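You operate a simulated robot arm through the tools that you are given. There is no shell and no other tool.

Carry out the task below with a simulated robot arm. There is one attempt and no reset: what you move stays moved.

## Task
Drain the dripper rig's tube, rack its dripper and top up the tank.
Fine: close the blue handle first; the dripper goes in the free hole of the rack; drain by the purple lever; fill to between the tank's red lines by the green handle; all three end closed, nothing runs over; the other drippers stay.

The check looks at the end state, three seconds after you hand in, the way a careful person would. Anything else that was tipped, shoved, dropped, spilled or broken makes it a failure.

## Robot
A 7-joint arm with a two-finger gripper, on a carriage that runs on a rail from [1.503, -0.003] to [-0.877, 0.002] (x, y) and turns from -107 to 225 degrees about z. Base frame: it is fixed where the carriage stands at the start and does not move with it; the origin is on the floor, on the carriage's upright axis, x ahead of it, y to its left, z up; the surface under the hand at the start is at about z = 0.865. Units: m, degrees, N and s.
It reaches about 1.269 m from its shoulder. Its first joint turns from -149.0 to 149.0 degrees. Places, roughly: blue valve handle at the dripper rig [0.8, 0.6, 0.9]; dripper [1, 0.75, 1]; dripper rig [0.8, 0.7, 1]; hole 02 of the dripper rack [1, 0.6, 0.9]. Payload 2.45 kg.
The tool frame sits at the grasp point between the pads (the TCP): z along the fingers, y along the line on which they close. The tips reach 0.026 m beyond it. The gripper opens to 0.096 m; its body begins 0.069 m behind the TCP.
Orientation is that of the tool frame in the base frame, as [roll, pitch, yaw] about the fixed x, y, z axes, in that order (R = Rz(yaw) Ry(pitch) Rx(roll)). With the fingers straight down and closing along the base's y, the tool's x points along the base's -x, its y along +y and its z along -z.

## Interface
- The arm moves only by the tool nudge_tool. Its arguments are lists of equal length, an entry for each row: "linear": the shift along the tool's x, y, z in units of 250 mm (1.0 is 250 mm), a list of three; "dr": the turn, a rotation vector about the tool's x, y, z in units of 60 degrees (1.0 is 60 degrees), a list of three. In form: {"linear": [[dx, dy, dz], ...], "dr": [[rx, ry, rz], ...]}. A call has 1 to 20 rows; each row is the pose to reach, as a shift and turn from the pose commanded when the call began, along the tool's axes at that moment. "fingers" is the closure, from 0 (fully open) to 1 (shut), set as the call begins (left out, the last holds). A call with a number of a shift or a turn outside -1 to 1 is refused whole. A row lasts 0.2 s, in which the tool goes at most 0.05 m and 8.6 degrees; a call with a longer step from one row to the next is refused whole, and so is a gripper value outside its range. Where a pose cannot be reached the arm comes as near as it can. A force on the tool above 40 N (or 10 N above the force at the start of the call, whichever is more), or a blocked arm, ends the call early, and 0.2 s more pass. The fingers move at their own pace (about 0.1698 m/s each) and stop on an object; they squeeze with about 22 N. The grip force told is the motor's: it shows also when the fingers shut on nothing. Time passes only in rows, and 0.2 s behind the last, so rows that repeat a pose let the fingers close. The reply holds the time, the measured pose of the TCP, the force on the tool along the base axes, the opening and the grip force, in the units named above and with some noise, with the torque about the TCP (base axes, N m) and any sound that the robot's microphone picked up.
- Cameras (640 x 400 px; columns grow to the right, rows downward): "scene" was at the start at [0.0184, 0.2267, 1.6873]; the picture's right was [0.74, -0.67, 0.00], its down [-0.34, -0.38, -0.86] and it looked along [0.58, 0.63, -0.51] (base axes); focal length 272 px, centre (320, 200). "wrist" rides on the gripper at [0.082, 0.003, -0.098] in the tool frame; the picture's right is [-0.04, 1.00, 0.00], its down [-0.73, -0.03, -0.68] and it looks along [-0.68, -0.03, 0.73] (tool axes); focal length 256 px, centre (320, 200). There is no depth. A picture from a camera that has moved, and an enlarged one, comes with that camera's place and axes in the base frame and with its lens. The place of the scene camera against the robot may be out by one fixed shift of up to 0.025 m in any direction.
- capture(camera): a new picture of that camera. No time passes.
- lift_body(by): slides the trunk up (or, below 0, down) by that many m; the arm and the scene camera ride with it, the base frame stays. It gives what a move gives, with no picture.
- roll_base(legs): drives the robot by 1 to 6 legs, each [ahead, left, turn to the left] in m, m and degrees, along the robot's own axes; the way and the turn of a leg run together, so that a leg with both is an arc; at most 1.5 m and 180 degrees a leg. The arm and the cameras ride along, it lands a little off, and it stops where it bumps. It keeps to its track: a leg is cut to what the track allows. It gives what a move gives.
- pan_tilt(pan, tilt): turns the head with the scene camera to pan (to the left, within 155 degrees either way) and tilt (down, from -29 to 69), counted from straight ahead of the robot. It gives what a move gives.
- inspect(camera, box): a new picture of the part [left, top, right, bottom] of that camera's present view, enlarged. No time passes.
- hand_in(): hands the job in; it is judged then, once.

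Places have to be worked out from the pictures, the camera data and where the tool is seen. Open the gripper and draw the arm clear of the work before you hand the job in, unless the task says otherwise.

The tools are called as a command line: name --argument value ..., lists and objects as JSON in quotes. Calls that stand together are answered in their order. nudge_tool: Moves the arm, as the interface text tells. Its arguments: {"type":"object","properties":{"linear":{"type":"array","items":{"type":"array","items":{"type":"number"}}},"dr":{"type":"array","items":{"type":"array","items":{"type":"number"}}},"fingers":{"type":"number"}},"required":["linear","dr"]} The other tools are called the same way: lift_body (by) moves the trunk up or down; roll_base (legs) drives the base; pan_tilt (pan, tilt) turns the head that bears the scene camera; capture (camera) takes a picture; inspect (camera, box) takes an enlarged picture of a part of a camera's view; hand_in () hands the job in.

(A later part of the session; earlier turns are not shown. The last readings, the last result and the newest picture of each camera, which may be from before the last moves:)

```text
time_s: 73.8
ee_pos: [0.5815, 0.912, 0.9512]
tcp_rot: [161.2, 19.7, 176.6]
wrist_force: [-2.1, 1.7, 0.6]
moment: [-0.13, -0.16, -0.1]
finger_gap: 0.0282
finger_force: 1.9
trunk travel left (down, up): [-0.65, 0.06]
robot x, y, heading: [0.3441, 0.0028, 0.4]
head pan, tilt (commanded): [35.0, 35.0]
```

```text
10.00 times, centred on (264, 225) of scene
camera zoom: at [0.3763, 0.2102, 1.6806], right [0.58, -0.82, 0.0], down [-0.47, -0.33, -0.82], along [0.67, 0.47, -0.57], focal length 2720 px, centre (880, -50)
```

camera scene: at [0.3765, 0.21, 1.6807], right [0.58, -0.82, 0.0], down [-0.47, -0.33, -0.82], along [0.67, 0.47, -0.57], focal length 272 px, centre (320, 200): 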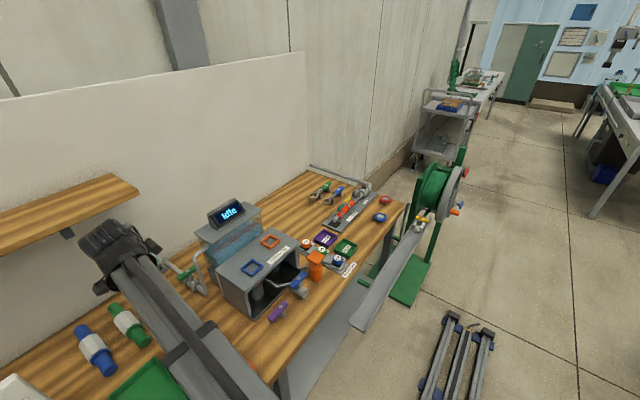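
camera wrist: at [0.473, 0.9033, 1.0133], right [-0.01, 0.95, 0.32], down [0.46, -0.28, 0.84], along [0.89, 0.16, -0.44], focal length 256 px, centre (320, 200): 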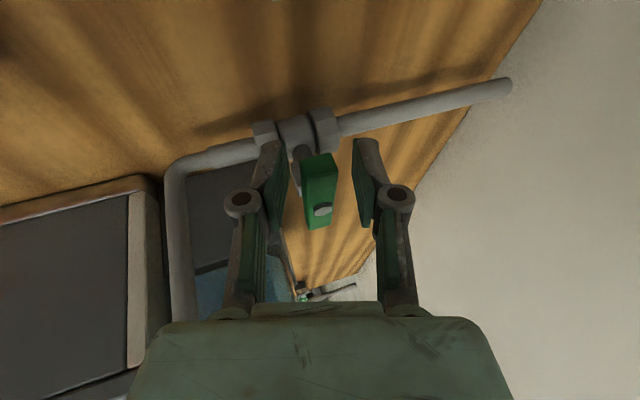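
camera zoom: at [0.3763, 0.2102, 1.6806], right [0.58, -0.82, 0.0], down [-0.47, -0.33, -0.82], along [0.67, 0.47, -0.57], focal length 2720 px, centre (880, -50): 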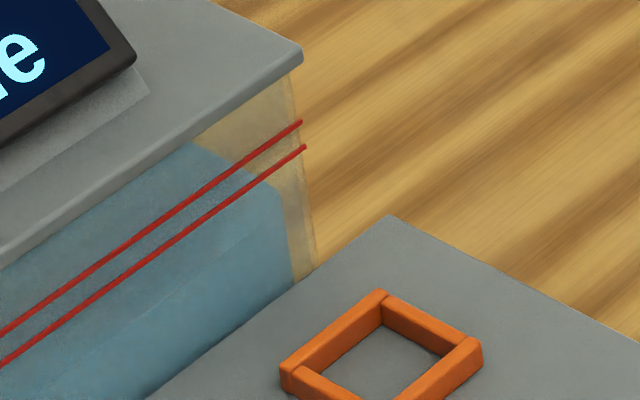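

The level on the front glass is ~28 px below the lower line at the right end, rising ~2 px/s. I hold for two more 4 s spells, then measure.

nudge_tool --linear '[[0, 0, 0], [0, 0, 0], [0, 0, 0], [0, 0, 0], [0, 0, 0], [0, 0, 0], [0, 0, 0], [0, 0, 0], [0, 0, 0], [0, 0, 0], [0, 0, 0], [0, 0, 0], [0, 0, 0], [0, 0, 0], [0, 0, 0], [0, 0, 0], [0, 0, 0], [0, 0, 0], [0, 0, 0], [0, 0, 0]]' --dr '[[0, 0, 0], [0, 0, 0], [0, 0, 0], [0, 0, 0], [0, 0, 0], [0, 0, 0], [0, 0, 0], [0, 0, 0], [0, 0, 0], [0, 0, 0], [0, 0, 0], [0, 0, 0], [0, 0, 0], [0, 0, 0], [0, 0, 0], [0, 0, 0], [0, 0, 0], [0, 0, 0], [0, 0, 0], [0, 0, 0]]'

inspect --camera "scene" --box '[240, 205, 288, 245]'

inspect --camera "scene" --box '[200, 230, 248, 270]'

```text
time_s: 78.0
ee_pos: [0.5807, 0.9111, 0.953]
tcp_rot: [161.4, 19.7, 176.5]
wrist_force: [-4.4, 3.6, -0.2]
moment: [-0.24, -0.77, 0.32]
finger_gap: 0.0267
finger_force: 44.9
trunk travel left (down, up): [-0.65, 0.06]
robot x, y, heading: [0.3473, -0.0009, 0.1]
head pan, tilt (commanded): [35.0, 35.0]
```

```text
10.00 times, centred on (264, 225) of scene
camera zoom: at [0.3759, 0.2105, 1.6806], right [0.58, -0.82, 0.0], down [-0.47, -0.33, -0.82], along [0.67, 0.47, -0.57], focal length 2720 px, centre (880, -50)
```

zoom: 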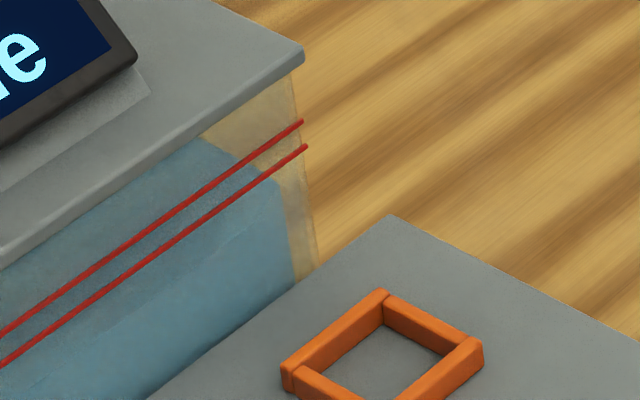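

```text
10.00 times, centred on (224, 250) of scene
camera zoom: at [0.3759, 0.2105, 1.6806], right [0.58, -0.82, 0.0], down [-0.47, -0.33, -0.82], along [0.67, 0.47, -0.57], focal length 2720 px, centre (1280, -300)
```

zoom: 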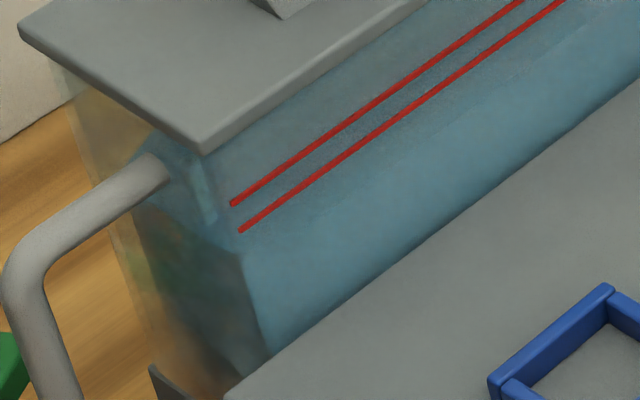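

Rising ~1.9 px/s: water's front-right corner is now ~21 px under the lower line. I continue holding and keep checking.

nudge_tool --linear '[[0, 0, 0], [0, 0, 0], [0, 0, 0], [0, 0, 0], [0, 0, 0], [0, 0, 0], [0, 0, 0], [0, 0, 0], [0, 0, 0], [0, 0, 0], [0, 0, 0], [0, 0, 0], [0, 0, 0], [0, 0, 0], [0, 0, 0], [0, 0, 0], [0, 0, 0], [0, 0, 0], [0, 0, 0], [0, 0, 0]]' --dr '[[0, 0, 0], [0, 0, 0], [0, 0, 0], [0, 0, 0], [0, 0, 0], [0, 0, 0], [0, 0, 0], [0, 0, 0], [0, 0, 0], [0, 0, 0], [0, 0, 0], [0, 0, 0], [0, 0, 0], [0, 0, 0], [0, 0, 0], [0, 0, 0], [0, 0, 0], [0, 0, 0], [0, 0, 0], [0, 0, 0]]'

inspect --camera "scene" --box '[240, 205, 288, 245]'

inspect --camera "wrist" --box '[230, 80, 410, 260]'

```text
time_s: 82.2
ee_pos: [0.5807, 0.9123, 0.9519]
tcp_rot: [161.2, 19.6, 176.5]
wrist_force: [-2.6, 2.3, -0.1]
moment: [0.03, -0.06, 0.06]
finger_gap: 0.0266
finger_force: 0.9
trunk travel left (down, up): [-0.65, 0.06]
robot x, y, heading: [0.3492, 0.0007, 0.4]
head pan, tilt (commanded): [35.0, 35.0]
```

```text
10.00 times, centred on (264, 225) of scene
camera zoom: at [0.3758, 0.2106, 1.6806], right [0.58, -0.82, 0.0], down [-0.47, -0.33, -0.82], along [0.67, 0.47, -0.57], focal length 2720 px, centre (880, -50)
```

zoom: 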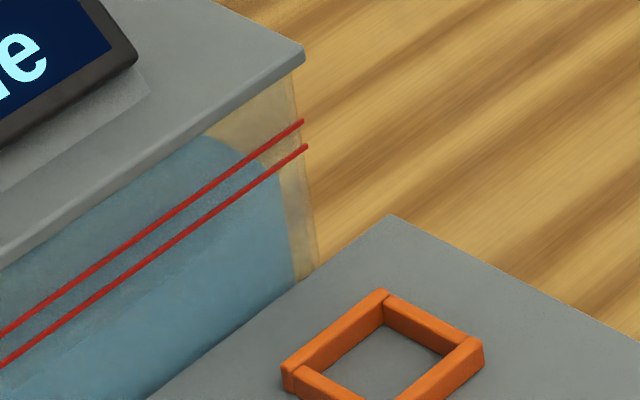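

```text
2.22 times, centred on (320, 170) of wrist
camera zoom: at [0.4717, 0.8897, 1.0131], right [-0.01, 0.95, 0.32], down [0.46, -0.27, 0.84], along [0.89, 0.16, -0.44], focal length 569 px, centre (320, 267)
```

zoom: 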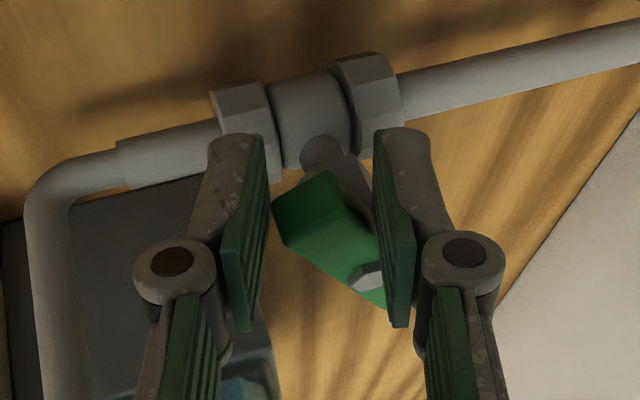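

The water is close to the lower line now. I zoom further at the tank's right front corner for accuracy.

inspect --camera "scene" --box '[256, 214, 276, 230]'

inspect --camera "scene" --box '[214, 244, 238, 264]'

```text
16.00 times, centred on (266, 222) of scene
camera zoom: at [0.3758, 0.2106, 1.6806], right [0.58, -0.82, 0.0], down [-0.47, -0.33, -0.82], along [0.67, 0.47, -0.57], focal length 4352 px, centre (1184, -152)
```

zoom: 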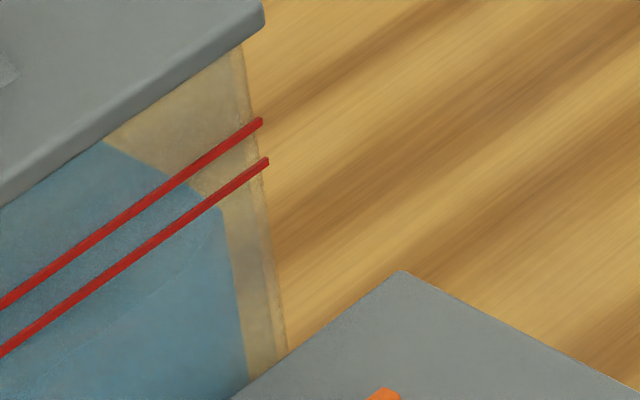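

```text
16.00 times, centred on (226, 254) of scene
camera zoom: at [0.3758, 0.2106, 1.6806], right [0.58, -0.82, 0.0], down [-0.47, -0.33, -0.82], along [0.67, 0.47, -0.57], focal length 4352 px, centre (1824, -664)
```

zoom: 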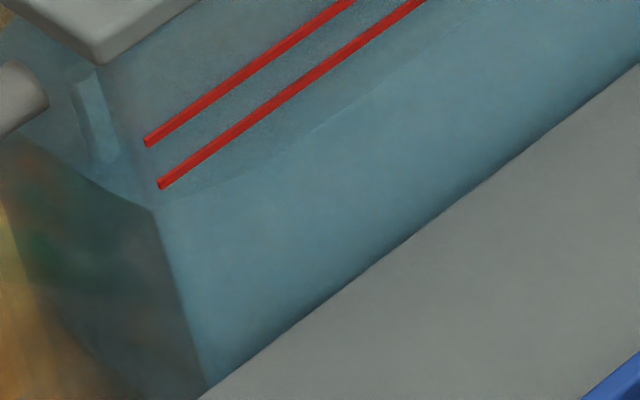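

Accounting for the ~6.5 mm glass inset, both corners give water level z≈1.065; the lines are at z≈1.076 and 1.0865, and it rises ~0.8 mm/s. I hold for about 8 s more and measure again.

nudge_tool --linear '[[0, 0, 0], [0, 0, 0], [0, 0, 0], [0, 0, 0], [0, 0, 0], [0, 0, 0], [0, 0, 0], [0, 0, 0], [0, 0, 0], [0, 0, 0], [0, 0, 0], [0, 0, 0], [0, 0, 0], [0, 0, 0], [0, 0, 0], [0, 0, 0], [0, 0, 0], [0, 0, 0], [0, 0, 0], [0, 0, 0]]' --dr '[[0, 0, 0], [0, 0, 0], [0, 0, 0], [0, 0, 0], [0, 0, 0], [0, 0, 0], [0, 0, 0], [0, 0, 0], [0, 0, 0], [0, 0, 0], [0, 0, 0], [0, 0, 0], [0, 0, 0], [0, 0, 0], [0, 0, 0], [0, 0, 0], [0, 0, 0], [0, 0, 0], [0, 0, 0], [0, 0, 0]]'

inspect --camera "scene" --box '[256, 214, 276, 230]'

inspect --camera "scene" --box '[214, 244, 238, 264]'

```text
time_s: 86.4
ee_pos: [0.5804, 0.9119, 0.9531]
tcp_rot: [161.3, 19.6, 176.6]
wrist_force: [-3.0, 2.3, 0.4]
moment: [-0.03, 0.02, 0.08]
finger_gap: 0.0279
finger_force: 1.4
trunk travel left (down, up): [-0.65, 0.06]
robot x, y, heading: [0.3491, -0.0004, 0.3]
head pan, tilt (commanded): [35.0, 35.0]
```

```text
16.00 times, centred on (266, 222) of scene
camera zoom: at [0.3762, 0.2102, 1.6806], right [0.58, -0.82, 0.0], down [-0.47, -0.33, -0.82], along [0.67, 0.47, -0.57], focal length 4352 px, centre (1184, -152)
```

zoom: 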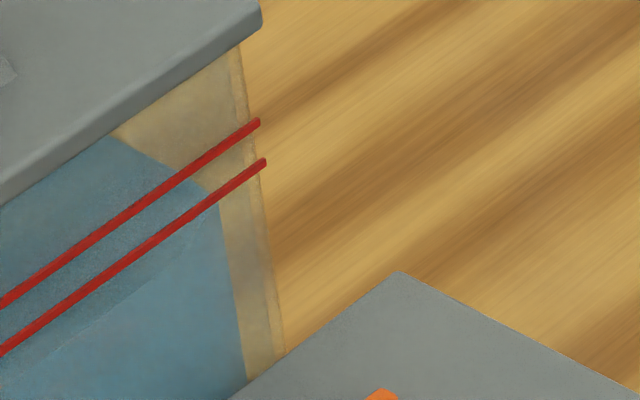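

```text
16.00 times, centred on (226, 254) of scene
camera zoom: at [0.3762, 0.2102, 1.6806], right [0.58, -0.82, 0.0], down [-0.47, -0.33, -0.82], along [0.67, 0.47, -0.57], focal length 4352 px, centre (1824, -664)
```

zoom: 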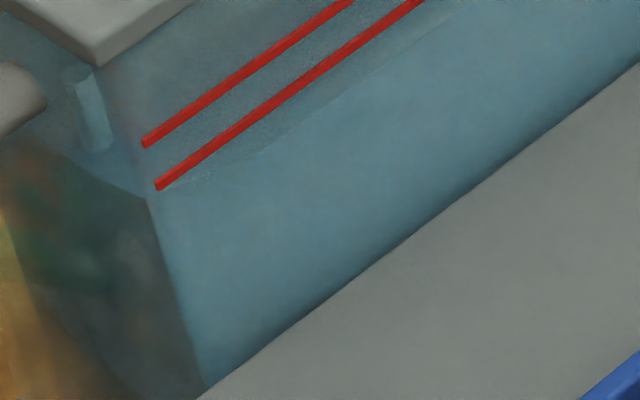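

Level ≈1.0685 now (+0.86 mm/s). I hold two more 4 s spells and then measure.

nudge_tool --linear '[[0, 0, 0], [0, 0, 0], [0, 0, 0], [0, 0, 0], [0, 0, 0], [0, 0, 0], [0, 0, 0], [0, 0, 0], [0, 0, 0], [0, 0, 0], [0, 0, 0], [0, 0, 0], [0, 0, 0], [0, 0, 0], [0, 0, 0], [0, 0, 0], [0, 0, 0], [0, 0, 0], [0, 0, 0], [0, 0, 0]]' --dr '[[0, 0, 0], [0, 0, 0], [0, 0, 0], [0, 0, 0], [0, 0, 0], [0, 0, 0], [0, 0, 0], [0, 0, 0], [0, 0, 0], [0, 0, 0], [0, 0, 0], [0, 0, 0], [0, 0, 0], [0, 0, 0], [0, 0, 0], [0, 0, 0], [0, 0, 0], [0, 0, 0], [0, 0, 0], [0, 0, 0]]'

inspect --camera "scene" --box '[214, 244, 238, 264]'

inspect --camera "scene" --box '[256, 214, 276, 230]'

```text
time_s: 90.6
ee_pos: [0.5807, 0.9126, 0.9526]
tcp_rot: [161.2, 19.5, 176.5]
wrist_force: [-3.2, 3.0, -0.6]
moment: [-0.02, 0.05, 0.09]
finger_gap: 0.0276
finger_force: 1.2
trunk travel left (down, up): [-0.65, 0.06]
robot x, y, heading: [0.3497, -0.0009, 0.1]
head pan, tilt (commanded): [35.0, 35.0]
```

```text
16.00 times, centred on (226, 254) of scene
camera zoom: at [0.3762, 0.2102, 1.6806], right [0.58, -0.82, 0.0], down [-0.47, -0.33, -0.82], along [0.67, 0.47, -0.57], focal length 4352 px, centre (1824, -664)
```

zoom: 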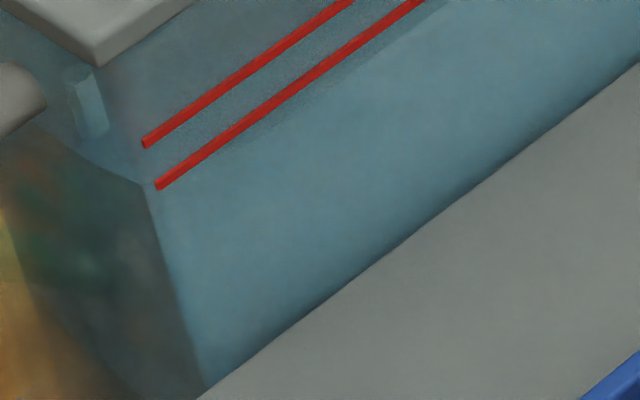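

```text
16.00 times, centred on (266, 222) of scene
camera zoom: at [0.3762, 0.2102, 1.6806], right [0.58, -0.82, 0.0], down [-0.47, -0.33, -0.82], along [0.67, 0.47, -0.57], focal length 4352 px, centre (1184, -152)
```

zoom: 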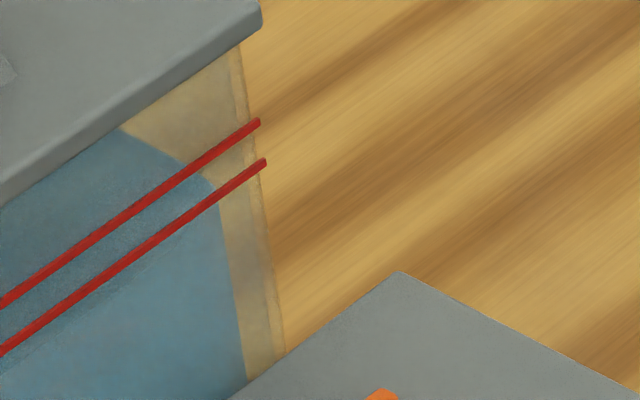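

Geometry is ambiguous: depending on how far the water face sits behind the red lines, the level may already be near them. I'll close the valve now (push +y), then inspect the tank level from a horizontal wrist view before topping up further.

nudge_tool --linear '[[0.0015, 0.0266, 0.0085], [0.003, 0.0533, 0.017], [0.0043, 0.0761, 0.0242]]' --dr '[[0, 0, 0], [0, 0, 0], [0, 0, 0]]'

inspect --camera "wrist" --box '[230, 80, 410, 260]'

inspect --camera "scene" --box '[150, 195, 270, 295]'

```text
time_s: 91.4
ee_pos: [0.5833, 0.9298, 0.9522]
tcp_rot: [161.3, 19.6, 176.5]
wrist_force: [-0.6, -10.2, -0.5]
moment: [-0.2, 0.01, -0.22]
finger_gap: 0.0325
finger_force: 5.1
trunk travel left (down, up): [-0.65, 0.06]
robot x, y, heading: [0.3443, -0.0014, 0.1]
head pan, tilt (commanded): [35.0, 35.0]
```

```text
2.22 times, centred on (320, 170) of wrist
camera zoom: at [0.4731, 0.9081, 1.0135], right [-0.01, 0.95, 0.31], down [0.46, -0.27, 0.84], along [0.89, 0.15, -0.44], focal length 569 px, centre (320, 267)
```

zoom: 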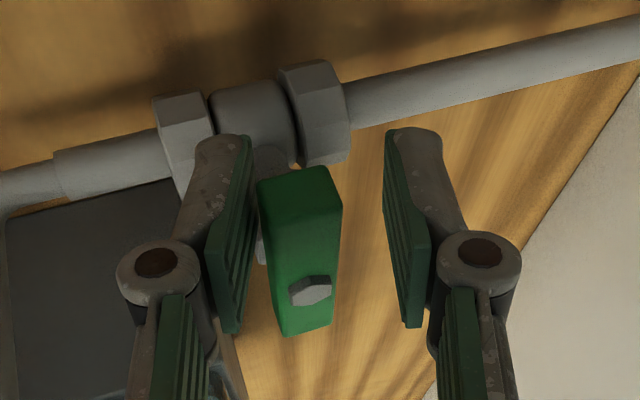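

```text
4.00 times, centred on (210, 245) of scene
camera zoom: at [0.3765, 0.2091, 1.6808], right [0.58, -0.82, 0.0], down [-0.47, -0.33, -0.82], along [0.67, 0.47, -0.57], focal length 1088 px, centre (760, 20)
```

zoom: 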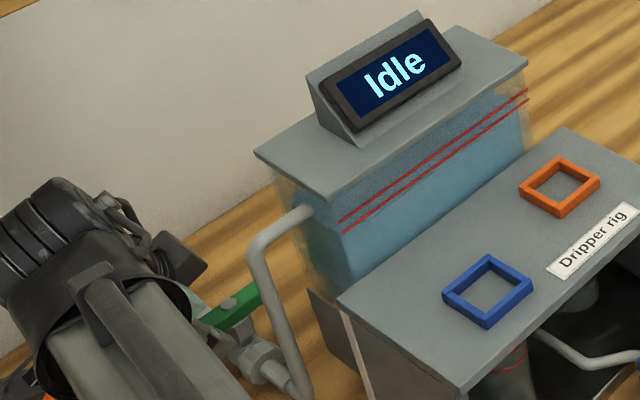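

The green bar is back across its pipe (≈0°) pressed on its stop with ~10 N. I relieve the push, widen the fingers and back out along the finger direction.

nudge_tool --linear '[[-0.0009, -0.0152, -0.0048], [-0.0009, -0.0152, -0.0048]]' --dr '[[0, 0, 0], [0, 0, 0]]' --fingers 0.58

nudge_tool --linear '[[0, 0, -0.1], [0, 0, -0.2], [0, 0, -0.32], [0, -0.1, -0.45], [0, -0.25, -0.55]]' --dr '[[0, 0, 0], [0, 0, 0], [0, 0, 0], [0, 0, 0], [0, 0, 0]]'

capture --camera "wrist"

inspect --camera "scene" --box '[150, 195, 270, 295]'

inspect --camera "scene" --box '[214, 244, 238, 264]'

```text
time_s: 92.0
ee_pos: [0.5812, 0.9277, 0.9523]
tcp_rot: [161.2, 19.6, 176.5]
wrist_force: [-0.7, 0.8, -0.4]
moment: [0.0, 0.05, 0.02]
finger_gap: 0.0403
finger_force: 0.1
trunk travel left (down, up): [-0.65, 0.06]
robot x, y, heading: [0.3477, -0.0006, 0.3]
head pan, tilt (commanded): [35.0, 35.0]
```

```text
time_s: 93.2
ee_pos: [0.5377, 0.8258, 1.0576]
tcp_rot: [161.2, 19.6, 176.5]
wrist_force: [0.4, 0.8, -0.5]
moment: [-0.04, 0.01, 0.0]
finger_gap: 0.0403
finger_force: 0.0
trunk travel left (down, up): [-0.65, 0.06]
robot x, y, heading: [0.3487, -0.0034, -0.0]
head pan, tilt (commanded): [35.0, 35.0]
```

```text
taken
camera wrist: at [0.4286, 0.8035, 1.1176], right [-0.01, 0.95, 0.32], down [0.46, -0.27, 0.84], along [0.89, 0.16, -0.44], focal length 256 px, centre (320, 200)
```

wrist: 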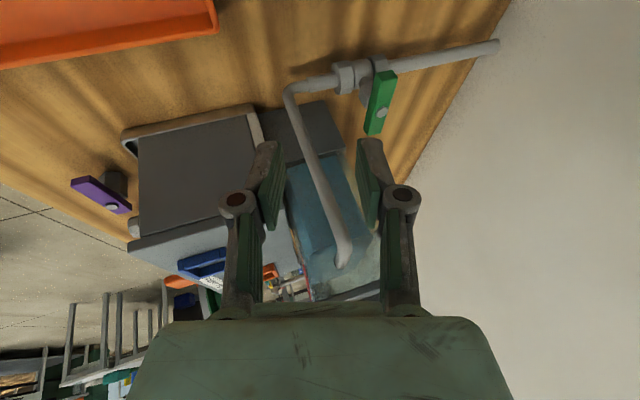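

```text
4.00 times, centred on (210, 245) of scene
camera zoom: at [0.3765, 0.2097, 1.6807], right [0.58, -0.82, 0.0], down [-0.47, -0.33, -0.82], along [0.67, 0.47, -0.57], focal length 1088 px, centre (760, 20)
```

zoom: 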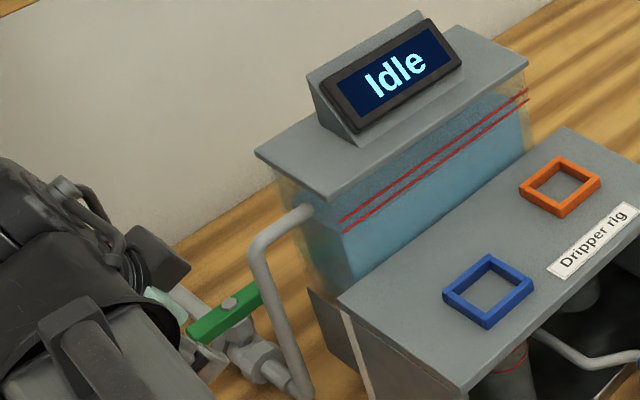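

```text
16.00 times, centred on (226, 254) of scene
camera zoom: at [0.3765, 0.2097, 1.6807], right [0.58, -0.82, 0.0], down [-0.47, -0.33, -0.82], along [0.67, 0.47, -0.57], focal length 4352 px, centre (1824, -664)
```

zoom: 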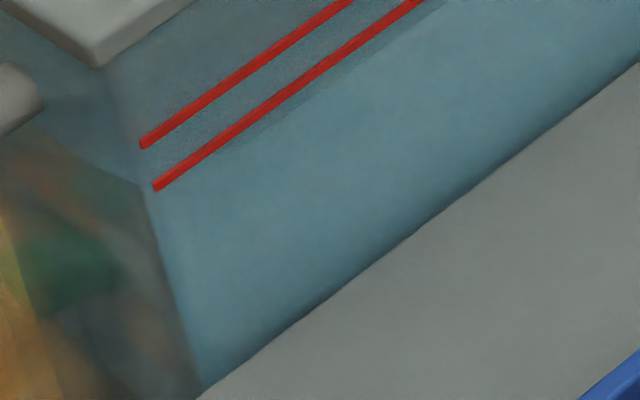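

The inlet stream has vanished, so green is shut. Now I retreat in front of the rig, undoing the tilt, to set up a level look at the tank.

nudge_tool --linear '[[-0.04, -0.116, -0.07], [-0.079, -0.232, -0.139], [-0.119, -0.348, -0.208], [-0.158, -0.463, -0.277], [-0.198, -0.579, -0.347], [-0.237, -0.695, -0.416]]' --dr '[[0.05, 0.0555, 0], [0.1, 0.111, 0], [0.15, 0.1665, 0], [0.2, 0.222, 0], [0.25, 0.2775, 0], [0.3, 0.333, 0]]'

nudge_tool --linear '[[-0.1, -0.02, 0], [-0.2, -0.04, 0], [-0.3, -0.06, 0], [-0.4, -0.08, 0], [-0.5, -0.1, 0], [-0.6, -0.12, 0], [-0.7, -0.14, 0], [-0.8, -0.16, 0]]' --dr '[[0, 0, -0.125], [0, 0, -0.25], [0, 0, -0.375], [0, 0, -0.5], [0, 0, -0.625], [0, 0, -0.75], [0, 0, -0.875], [0, 0, -1.0]]'

nudge_tool --linear '[[0, 0, 0], [0, 0, 0], [0, 0, 0], [0, 0, 0]]' --dr '[[0, 0, -0.125], [0, 0, -0.25], [0, 0, -0.375], [0, 0, -0.5]]'

```text
time_s: 94.6
ee_pos: [0.5674, 0.6266, 1.1157]
tcp_rot: [180.0, -0.1, 179.8]
wrist_force: [0.1, -0.9, -0.6]
moment: [0.04, 0.01, 0.03]
finger_gap: 0.0402
finger_force: 0.1
trunk travel left (down, up): [-0.65, 0.06]
robot x, y, heading: [0.3477, -0.0012, 0.4]
head pan, tilt (commanded): [35.0, 35.0]
```

```text
time_s: 96.4
ee_pos: [0.7687, 0.5842, 1.1158]
tcp_rot: [179.9, 0.0, -120.2]
wrist_force: [0.0, -0.8, -0.5]
moment: [0.01, -0.01, -0.02]
finger_gap: 0.0402
finger_force: 0.0
trunk travel left (down, up): [-0.65, 0.06]
robot x, y, heading: [0.3473, -0.0016, 0.3]
head pan, tilt (commanded): [35.0, 35.0]
```

```text
time_s: 97.4
ee_pos: [0.768, 0.5848, 1.1153]
tcp_rot: [180.0, -0.1, -90.1]
wrist_force: [0.3, -1.0, -0.5]
moment: [-0.02, -0.01, -0.01]
finger_gap: 0.0402
finger_force: 0.1
trunk travel left (down, up): [-0.65, 0.06]
robot x, y, heading: [0.3488, -0.0018, 0.3]
head pan, tilt (commanded): [35.0, 35.0]
```

Yaw is −90. I tilt the hand 45° so the wrist camera looks level toward the tank, at about the lines' height.

nudge_tool --linear '[[0, 0, 0.03], [0, 0, 0.06], [0, 0, 0.09], [0, 0, 0.12], [0, 0, 0.15], [0, 0, 0.16]]' --dr '[[0, -0.125, 0], [0, -0.25, 0], [0, -0.375, 0], [0, -0.5, 0], [0, -0.625, 0], [0, -0.75, 0]]'

capture --camera "wrist"

capture --camera "scene"

```text
time_s: 98.8
ee_pos: [0.7678, 0.5879, 1.0767]
tcp_rot: [180.0, 45.1, -90.2]
wrist_force: [-0.2, -0.7, 0.0]
moment: [-0.03, -0.02, 0.02]
finger_gap: 0.0404
finger_force: 0.2
trunk travel left (down, up): [-0.65, 0.06]
robot x, y, heading: [0.3484, -0.0013, 0.3]
head pan, tilt (commanded): [35.0, 35.0]
```

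```text
taken
camera wrist: at [0.7651, 0.4582, 1.0871], right [-1.0, 0.03, 0.03], down [0.03, 0.04, 1.0], along [0.03, 1.0, -0.04], focal length 256 px, centre (320, 200)
```

wrist: 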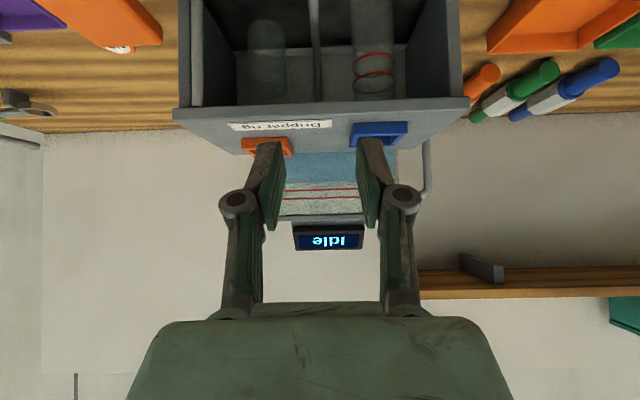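

```text
taken
camera scene: at [0.3764, 0.21, 1.6807], right [0.58, -0.82, 0.0], down [-0.47, -0.33, -0.82], along [0.67, 0.47, -0.57], focal length 272 px, centre (320, 200)
```

scene: 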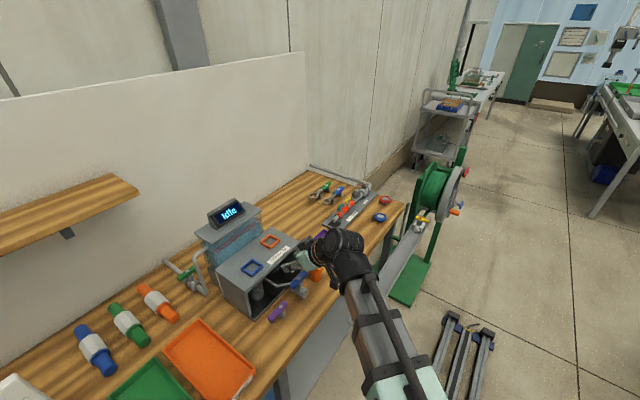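

I have a level (upside-down) view of the tank. I zoom into the red lines and the water level.

inspect --camera "wrist" --box '[270, 140, 370, 220]'

inspect --camera "wrist" --box '[300, 165, 350, 210]'

inspect --camera "wrist" --box '[330, 20, 430, 120]'

```text
5.00 times, centred on (320, 180) of wrist
camera zoom: at [0.7651, 0.4582, 1.0871], right [-1.0, 0.03, 0.03], down [0.03, 0.04, 1.0], along [0.03, 1.0, -0.04], focal length 1280 px, centre (320, 300)
```

zoom: 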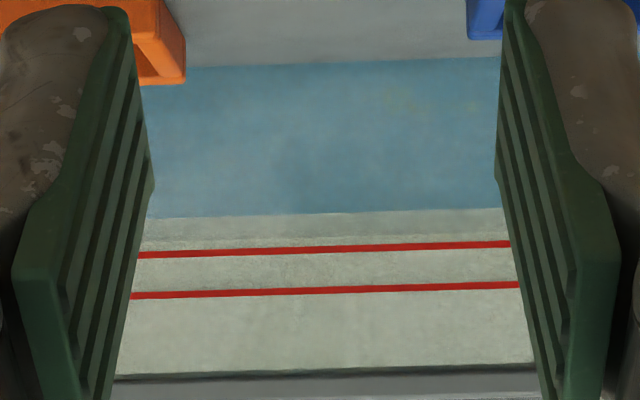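

```text
8.89 times, centred on (325, 188) of wrist
camera zoom: at [0.7651, 0.4582, 1.0871], right [-1.0, 0.03, 0.03], down [0.03, 0.04, 1.0], along [0.03, 1.0, -0.04], focal length 2276 px, centre (276, 311)
```

zoom: 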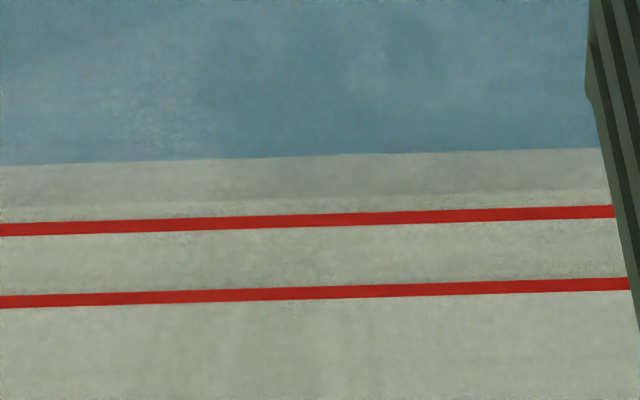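

```text
4.00 times, centred on (380, 70) of wrist
camera zoom: at [0.7651, 0.4582, 1.0871], right [-1.0, 0.03, 0.03], down [0.03, 0.04, 1.0], along [0.03, 1.0, -0.04], focal length 1024 px, centre (80, 720)
```

zoom: 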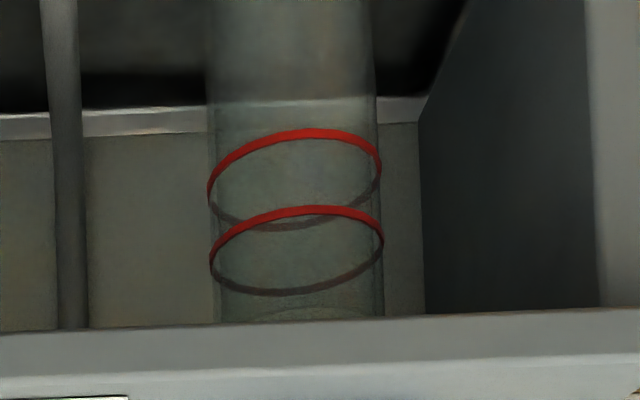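

The level view is clear: water (blue) is ~63 px under the lower line with 72 px (≈11 mm) between lines, i.e. ~10 mm too low; tube is empty. I need ≈15.8 mm more (~18.5 s at 0.85 mm/s). I return to the green handle by reversing my path: first undo tilt and yaw.

nudge_tool --linear '[[-0.018, 0, -0.018], [-0.037, 0, -0.037], [-0.055, 0, -0.055], [-0.073, 0, -0.073], [-0.092, 0, -0.092], [-0.11, 0, -0.11]]' --dr '[[0, 0.125, 0], [0, 0.25, 0], [0, 0.375, 0], [0, 0.5, 0], [0, 0.625, 0], [0, 0.75, 0]]'

nudge_tool --linear '[[0, 0, 0], [0, 0, 0], [0, 0, 0], [0, 0, 0]]' --dr '[[0, 0, 0.125], [0, 0, 0.25], [0, 0, 0.375], [0, 0, 0.5]]'

nudge_tool --linear '[[0.0327, 0.0966, 0], [0.0654, 0.1932, 0], [0.0981, 0.2899, 0], [0.1308, 0.3865, 0], [0.1635, 0.4831, 0], [0.1962, 0.5797, 0], [0.2289, 0.6764, 0], [0.2616, 0.773, 0]]' --dr '[[0, 0, 0.125], [0, 0, 0.25], [0, 0, 0.375], [0, 0, 0.5], [0, 0, 0.625], [0, 0, 0.75], [0, 0, 0.875], [0, 0, 1.0]]'

```text
time_s: 100.2
ee_pos: [0.7675, 0.5847, 1.1157]
tcp_rot: [-180.0, 0.0, -90.2]
wrist_force: [-0.9, 0.3, -0.1]
moment: [-0.01, 0.01, 0.02]
finger_gap: 0.0402
finger_force: 0.1
trunk travel left (down, up): [-0.65, 0.06]
robot x, y, heading: [0.343, -0.0026, -0.1]
head pan, tilt (commanded): [35.0, 35.0]
```

```text
time_s: 101.2
ee_pos: [0.7685, 0.5859, 1.1152]
tcp_rot: [-180.0, 0.0, -120.3]
wrist_force: [0.4, -0.2, -0.4]
moment: [0.0, 0.04, 0.02]
finger_gap: 0.0404
finger_force: 0.0
trunk travel left (down, up): [-0.65, 0.06]
robot x, y, heading: [0.3448, -0.0019, 0.2]
head pan, tilt (commanded): [35.0, 35.0]
```

```text
time_s: 103.0
ee_pos: [0.5664, 0.6265, 1.1156]
tcp_rot: [-180.0, 0.0, 179.7]
wrist_force: [0.1, 0.8, -0.2]
moment: [-0.04, -0.02, 0.01]
finger_gap: 0.0404
finger_force: 0.1
trunk travel left (down, up): [-0.65, 0.06]
robot x, y, heading: [0.3472, 0.0002, 0.0]
head pan, tilt (commanded): [35.0, 35.0]
```

Back at the staging point. I re-tilt and move forward beside the riser as before.

nudge_tool --linear '[[0.019, 0.133, 0.039], [0.038, 0.266, 0.077], [0.058, 0.399, 0.116], [0.077, 0.531, 0.155], [0.096, 0.664, 0.193], [0.115, 0.797, 0.232]]' --dr '[[-0.05, -0.0555, 0], [-0.1, -0.111, 0], [-0.15, -0.1665, 0], [-0.2, -0.222, 0], [-0.25, -0.2775, 0], [-0.3, -0.333, 0]]' --fingers 0.625

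capture --camera "wrist"

```text
time_s: 104.4
ee_pos: [0.5398, 0.8265, 1.0559]
tcp_rot: [161.2, 19.6, 176.6]
wrist_force: [0.1, 0.3, 0.3]
moment: [0.02, 0.0, -0.03]
finger_gap: 0.0361
finger_force: 0.1
trunk travel left (down, up): [-0.65, 0.06]
robot x, y, heading: [0.3458, 0.0012, 0.3]
head pan, tilt (commanded): [35.0, 35.0]
```

```text
taken
camera wrist: at [0.431, 0.8039, 1.1172], right [-0.01, 0.95, 0.32], down [0.46, -0.28, 0.84], along [0.89, 0.16, -0.43], focal length 256 px, centre (320, 200)
```

wrist: 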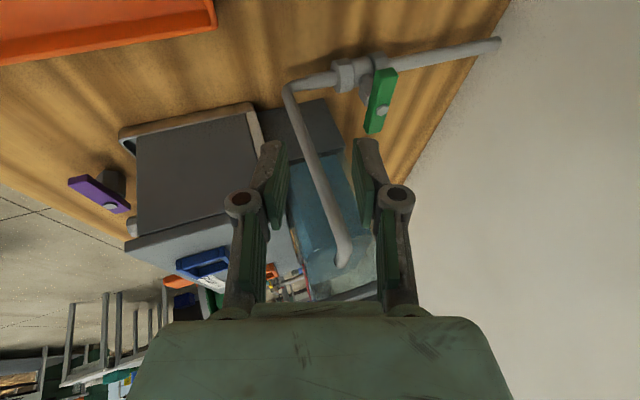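

I move to the pre-insertion point in line with the bar end.

nudge_tool --linear '[[0, 0.1, 0.05], [0.001, 0.2, 0.12], [0.001, 0.251, 0.201]]' --dr '[[0, 0, 0], [0, 0, 0], [0, 0, 0]]'

inspect --camera "wrist" --box '[240, 40, 400, 200]'

```text
time_s: 105.2
ee_pos: [0.553, 0.9011, 1.0303]
tcp_rot: [161.3, 19.5, 176.4]
wrist_force: [0.5, -0.3, 0.2]
moment: [0.01, -0.02, 0.0]
finger_gap: 0.0363
finger_force: 0.1
trunk travel left (down, up): [-0.65, 0.06]
robot x, y, heading: [0.3427, -0.0002, -0.1]
head pan, tilt (commanded): [35.0, 35.0]
```

```text
2.50 times, centred on (320, 120) of wrist
camera zoom: at [0.4443, 0.8786, 1.0918], right [-0.01, 0.95, 0.32], down [0.46, -0.28, 0.84], along [0.89, 0.16, -0.44], focal length 640 px, centre (320, 400)
```

zoom: 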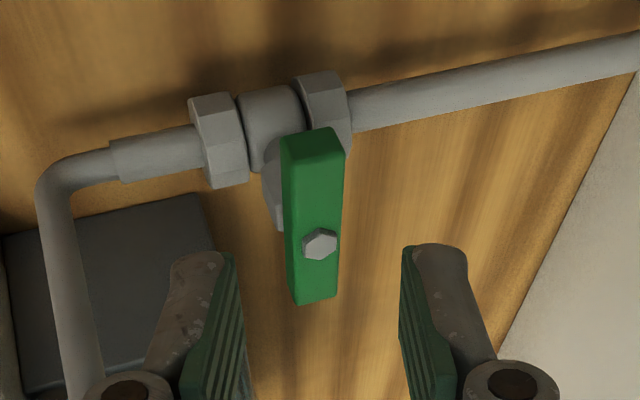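

The bar's orientation matches its original closed pose. I insert again to straddle the end.

nudge_tool --linear '[[0, 0, 0.1], [0, 0, 0.2], [0, -0.002, 0.28], [0, -0.004, 0.344]]' --dr '[[0, 0, 0], [0, 0, 0], [0, 0, 0], [0, 0, 0]]'

inspect --camera "scene" --box '[214, 244, 238, 264]'

capture --camera "wrist"

```text
time_s: 106.2
ee_pos: [0.5819, 0.9262, 0.955]
tcp_rot: [161.2, 19.7, 176.5]
wrist_force: [1.0, 0.3, -0.2]
moment: [0.01, 0.0, -0.01]
finger_gap: 0.0358
finger_force: 0.0
trunk travel left (down, up): [-0.65, 0.06]
robot x, y, heading: [0.3492, -0.0009, 0.2]
head pan, tilt (commanded): [35.0, 35.0]
```

```text
16.00 times, centred on (226, 254) of scene
camera zoom: at [0.3765, 0.2099, 1.6807], right [0.58, -0.82, 0.0], down [-0.47, -0.33, -0.82], along [0.67, 0.47, -0.57], focal length 4352 px, centre (1824, -664)
```

zoom: 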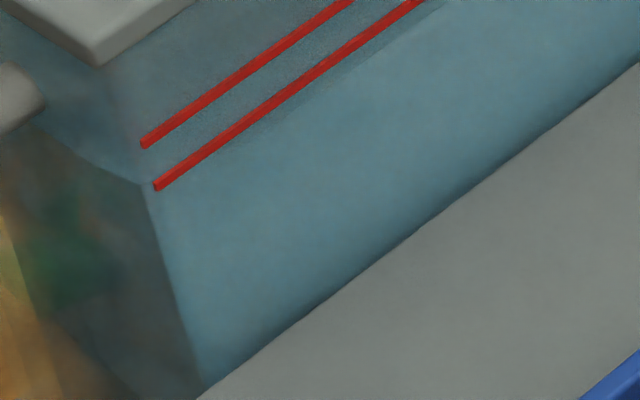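

```text
taken
camera wrist: at [0.4734, 0.9029, 1.0155], right [-0.01, 0.95, 0.32], down [0.46, -0.28, 0.84], along [0.89, 0.16, -0.44], focal length 256 px, centre (320, 200)
```

wrist: 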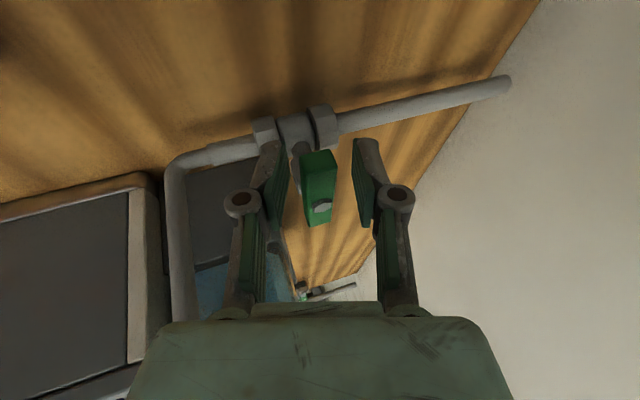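

No drift in level while closed. I open again exactly as before (pull −y 14 mm, then narrow the fingers).

nudge_tool --linear '[[-0.0015, -0.0267, -0.0085], [-0.003, -0.0533, -0.017]]' --dr '[[0, 0, 0], [0, 0, 0]]'

nudge_tool --linear '[[0, 0, 0], [0, 0, 0]]' --dr '[[0, 0, 0], [0, 0, 0]]' --fingers 0.73

inspect --camera "wrist" --box '[230, 80, 410, 260]'

inspect --camera "scene" --box '[214, 244, 238, 264]'

```text
time_s: 106.8
ee_pos: [0.5822, 0.9123, 0.9552]
tcp_rot: [161.2, 19.6, 176.6]
wrist_force: [-0.3, 6.1, -1.2]
moment: [0.0, 0.04, 0.13]
finger_gap: 0.0392
finger_force: 2.5
trunk travel left (down, up): [-0.65, 0.06]
robot x, y, heading: [0.3456, -0.0006, 0.5]
head pan, tilt (commanded): [35.0, 35.0]
```

```text
time_s: 107.4
ee_pos: [0.58, 0.9123, 0.9551]
tcp_rot: [161.1, 19.6, 176.7]
wrist_force: [-5.1, 5.1, 1.4]
moment: [0.08, 0.01, 0.15]
finger_gap: 0.0294
finger_force: 2.3
trunk travel left (down, up): [-0.65, 0.06]
robot x, y, heading: [0.3503, 0.0009, 0.3]
head pan, tilt (commanded): [35.0, 35.0]
```

```text
2.22 times, centred on (320, 170) of wrist
camera zoom: at [0.4727, 0.8895, 1.0153], right [-0.01, 0.95, 0.32], down [0.46, -0.27, 0.84], along [0.89, 0.16, -0.44], focal length 569 px, centre (320, 267)
```

zoom: 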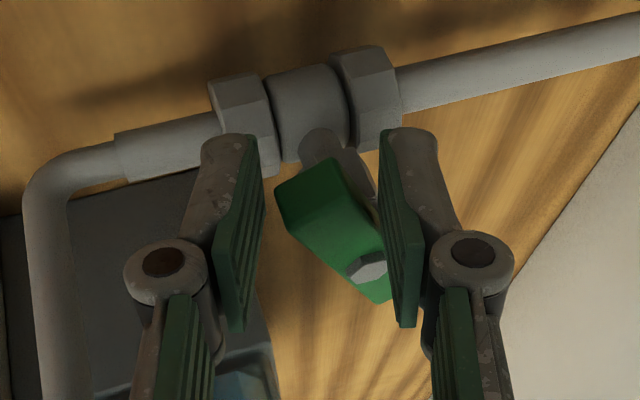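

```text
16.00 times, centred on (226, 254) of scene
camera zoom: at [0.3758, 0.2103, 1.6806], right [0.58, -0.82, 0.0], down [-0.47, -0.33, -0.82], along [0.67, 0.47, -0.57], focal length 4352 px, centre (1824, -664)
```

zoom: 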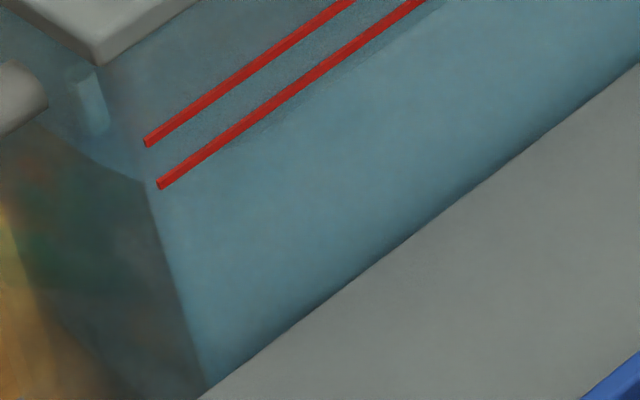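

The stream is back on. I hold ~8.4 s (two calls) and then measure.

nudge_tool --linear '[[0, 0, 0], [0, 0, 0], [0, 0, 0], [0, 0, 0], [0, 0, 0], [0, 0, 0], [0, 0, 0], [0, 0, 0], [0, 0, 0], [0, 0, 0], [0, 0, 0], [0, 0, 0], [0, 0, 0], [0, 0, 0], [0, 0, 0], [0, 0, 0], [0, 0, 0], [0, 0, 0], [0, 0, 0], [0, 0, 0]]' --dr '[[0, 0, 0], [0, 0, 0], [0, 0, 0], [0, 0, 0], [0, 0, 0], [0, 0, 0], [0, 0, 0], [0, 0, 0], [0, 0, 0], [0, 0, 0], [0, 0, 0], [0, 0, 0], [0, 0, 0], [0, 0, 0], [0, 0, 0], [0, 0, 0], [0, 0, 0], [0, 0, 0], [0, 0, 0], [0, 0, 0]]'

inspect --camera "scene" --box '[214, 244, 238, 264]'

nudge_tool --linear '[[0, 0, 0], [0, 0, 0], [0, 0, 0], [0, 0, 0], [0, 0, 0], [0, 0, 0], [0, 0, 0], [0, 0, 0], [0, 0, 0], [0, 0, 0], [0, 0, 0], [0, 0, 0], [0, 0, 0], [0, 0, 0], [0, 0, 0], [0, 0, 0], [0, 0, 0], [0, 0, 0], [0, 0, 0], [0, 0, 0]]' --dr '[[0, 0, 0], [0, 0, 0], [0, 0, 0], [0, 0, 0], [0, 0, 0], [0, 0, 0], [0, 0, 0], [0, 0, 0], [0, 0, 0], [0, 0, 0], [0, 0, 0], [0, 0, 0], [0, 0, 0], [0, 0, 0], [0, 0, 0], [0, 0, 0], [0, 0, 0], [0, 0, 0], [0, 0, 0], [0, 0, 0]]'

inspect --camera "scene" --box '[214, 244, 238, 264]'

inspect --camera "scene" --box '[256, 214, 276, 230]'

```text
time_s: 111.6
ee_pos: [0.5822, 0.9133, 0.955]
tcp_rot: [161.2, 19.6, 176.5]
wrist_force: [-4.9, 3.8, 0.4]
moment: [0.03, 0.06, 0.14]
finger_gap: 0.0285
finger_force: 2.1
trunk travel left (down, up): [-0.65, 0.06]
robot x, y, heading: [0.3492, -0.0012, 0.2]
head pan, tilt (commanded): [35.0, 35.0]
```

```text
16.00 times, centred on (226, 254) of scene
camera zoom: at [0.376, 0.2104, 1.6806], right [0.58, -0.82, 0.0], down [-0.47, -0.33, -0.82], along [0.67, 0.47, -0.57], focal length 4352 px, centre (1824, -664)
```

zoom: 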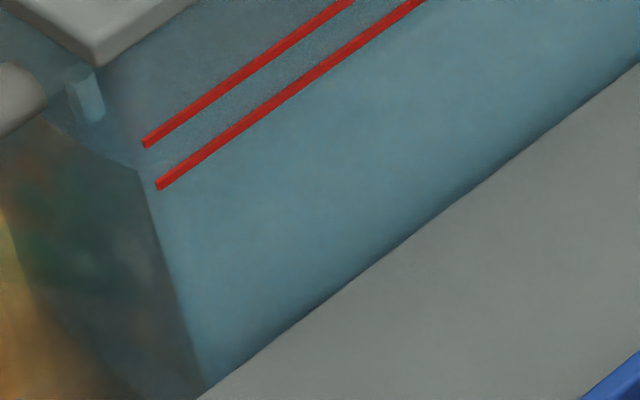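

```text
time_s: 115.8
ee_pos: [0.5809, 0.9122, 0.9563]
tcp_rot: [161.2, 19.6, 176.5]
wrist_force: [-4.6, 4.7, -0.2]
moment: [0.04, 0.03, 0.11]
finger_gap: 0.0289
finger_force: 1.6
trunk travel left (down, up): [-0.65, 0.06]
robot x, y, heading: [0.3509, 0.0006, -0.2]
head pan, tilt (commanded): [35.0, 35.0]
```

```text
16.00 times, centred on (226, 254) of scene
camera zoom: at [0.3759, 0.2104, 1.6806], right [0.58, -0.82, 0.0], down [-0.47, -0.33, -0.82], along [0.67, 0.47, -0.57], focal length 4352 px, centre (1824, -664)
```

zoom: 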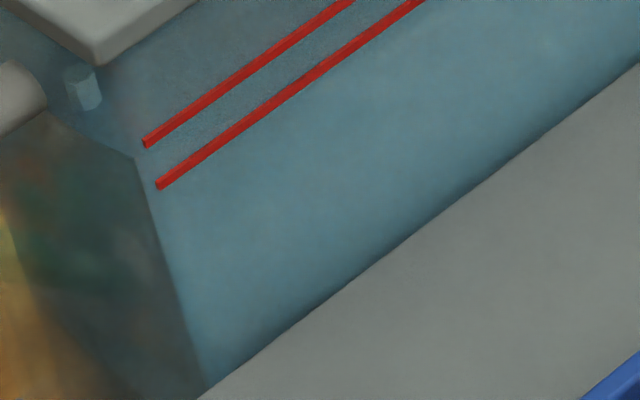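

```text
16.00 times, centred on (266, 222) of scene
camera zoom: at [0.3759, 0.2104, 1.6806], right [0.58, -0.82, 0.0], down [-0.47, -0.33, -0.82], along [0.67, 0.47, -0.57], focal length 4352 px, centre (1184, -152)
```

zoom: 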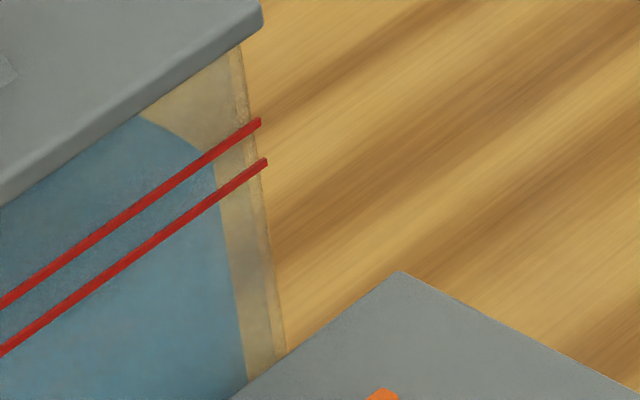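

Rising a steady 13 px (≈3.55 mm) per 4.2 s; +7.1 mm so far of ≈15.8 mm. I hold two more spells and re-measure.

nudge_tool --linear '[[0, 0, 0], [0, 0, 0], [0, 0, 0], [0, 0, 0], [0, 0, 0], [0, 0, 0], [0, 0, 0], [0, 0, 0], [0, 0, 0], [0, 0, 0], [0, 0, 0], [0, 0, 0], [0, 0, 0], [0, 0, 0], [0, 0, 0], [0, 0, 0], [0, 0, 0], [0, 0, 0], [0, 0, 0], [0, 0, 0]]' --dr '[[0, 0, 0], [0, 0, 0], [0, 0, 0], [0, 0, 0], [0, 0, 0], [0, 0, 0], [0, 0, 0], [0, 0, 0], [0, 0, 0], [0, 0, 0], [0, 0, 0], [0, 0, 0], [0, 0, 0], [0, 0, 0], [0, 0, 0], [0, 0, 0], [0, 0, 0], [0, 0, 0], [0, 0, 0], [0, 0, 0]]'

inspect --camera "scene" --box '[214, 244, 238, 264]'

nudge_tool --linear '[[0, 0, 0], [0, 0, 0], [0, 0, 0], [0, 0, 0], [0, 0, 0], [0, 0, 0], [0, 0, 0], [0, 0, 0], [0, 0, 0], [0, 0, 0], [0, 0, 0], [0, 0, 0], [0, 0, 0], [0, 0, 0], [0, 0, 0], [0, 0, 0], [0, 0, 0], [0, 0, 0]]' --dr '[[0, 0, 0], [0, 0, 0], [0, 0, 0], [0, 0, 0], [0, 0, 0], [0, 0, 0], [0, 0, 0], [0, 0, 0], [0, 0, 0], [0, 0, 0], [0, 0, 0], [0, 0, 0], [0, 0, 0], [0, 0, 0], [0, 0, 0], [0, 0, 0], [0, 0, 0], [0, 0, 0]]'

inspect --camera "scene" --box '[214, 244, 238, 264]'

inspect --camera "scene" --box '[256, 214, 276, 230]'

```text
time_s: 120.0
ee_pos: [0.5816, 0.9123, 0.9541]
tcp_rot: [161.2, 19.7, 176.5]
wrist_force: [-4.7, 3.5, 0.0]
moment: [-0.01, 0.05, 0.19]
finger_gap: 0.0287
finger_force: 1.8
trunk travel left (down, up): [-0.65, 0.06]
robot x, y, heading: [0.342, -0.0028, 0.3]
head pan, tilt (commanded): [35.0, 35.0]
```

```text
16.00 times, centred on (226, 254) of scene
camera zoom: at [0.376, 0.2104, 1.6806], right [0.58, -0.82, 0.0], down [-0.47, -0.33, -0.82], along [0.67, 0.47, -0.57], focal length 4352 px, centre (1824, -664)
```

zoom: 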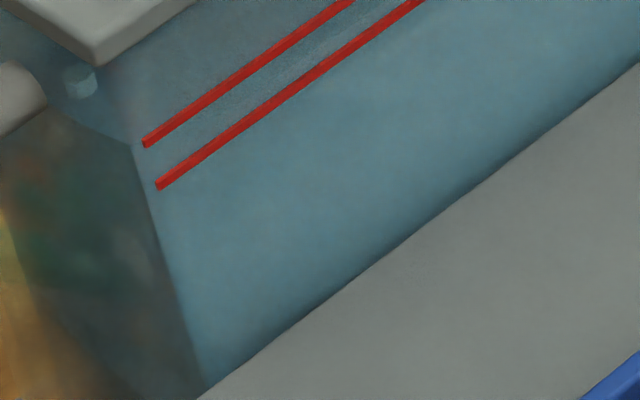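

```text
time_s: 123.8
ee_pos: [0.5822, 0.9119, 0.954]
tcp_rot: [161.1, 19.6, 176.5]
wrist_force: [-4.3, 3.8, -0.1]
moment: [0.02, 0.06, 0.15]
finger_gap: 0.0285
finger_force: 2.0
trunk travel left (down, up): [-0.65, 0.06]
robot x, y, heading: [0.3453, -0.0004, 0.2]
head pan, tilt (commanded): [35.0, 35.0]
```

```text
16.00 times, centred on (226, 254) of scene
camera zoom: at [0.376, 0.2103, 1.6806], right [0.58, -0.82, 0.0], down [-0.47, -0.33, -0.82], along [0.67, 0.47, -0.57], focal length 4352 px, centre (1824, -664)
```

zoom: 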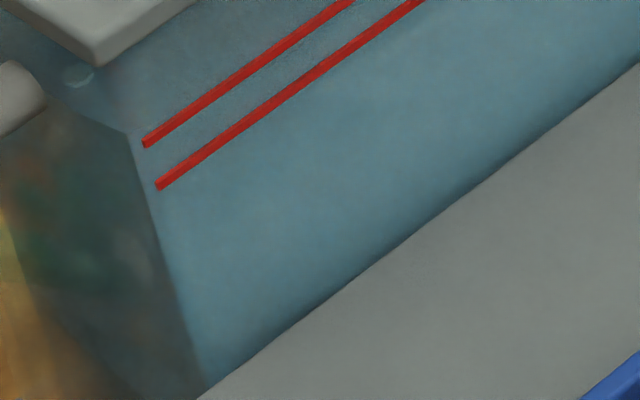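

```text
16.00 times, centred on (266, 222) of scene
camera zoom: at [0.376, 0.2103, 1.6806], right [0.58, -0.82, 0.0], down [-0.47, -0.33, -0.82], along [0.67, 0.47, -0.57], focal length 4352 px, centre (1184, -152)
```

zoom: 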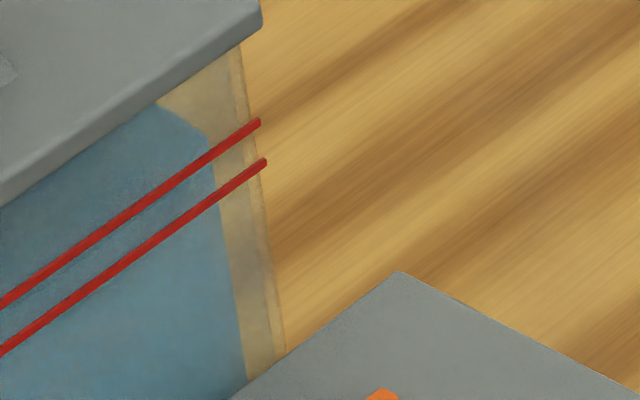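

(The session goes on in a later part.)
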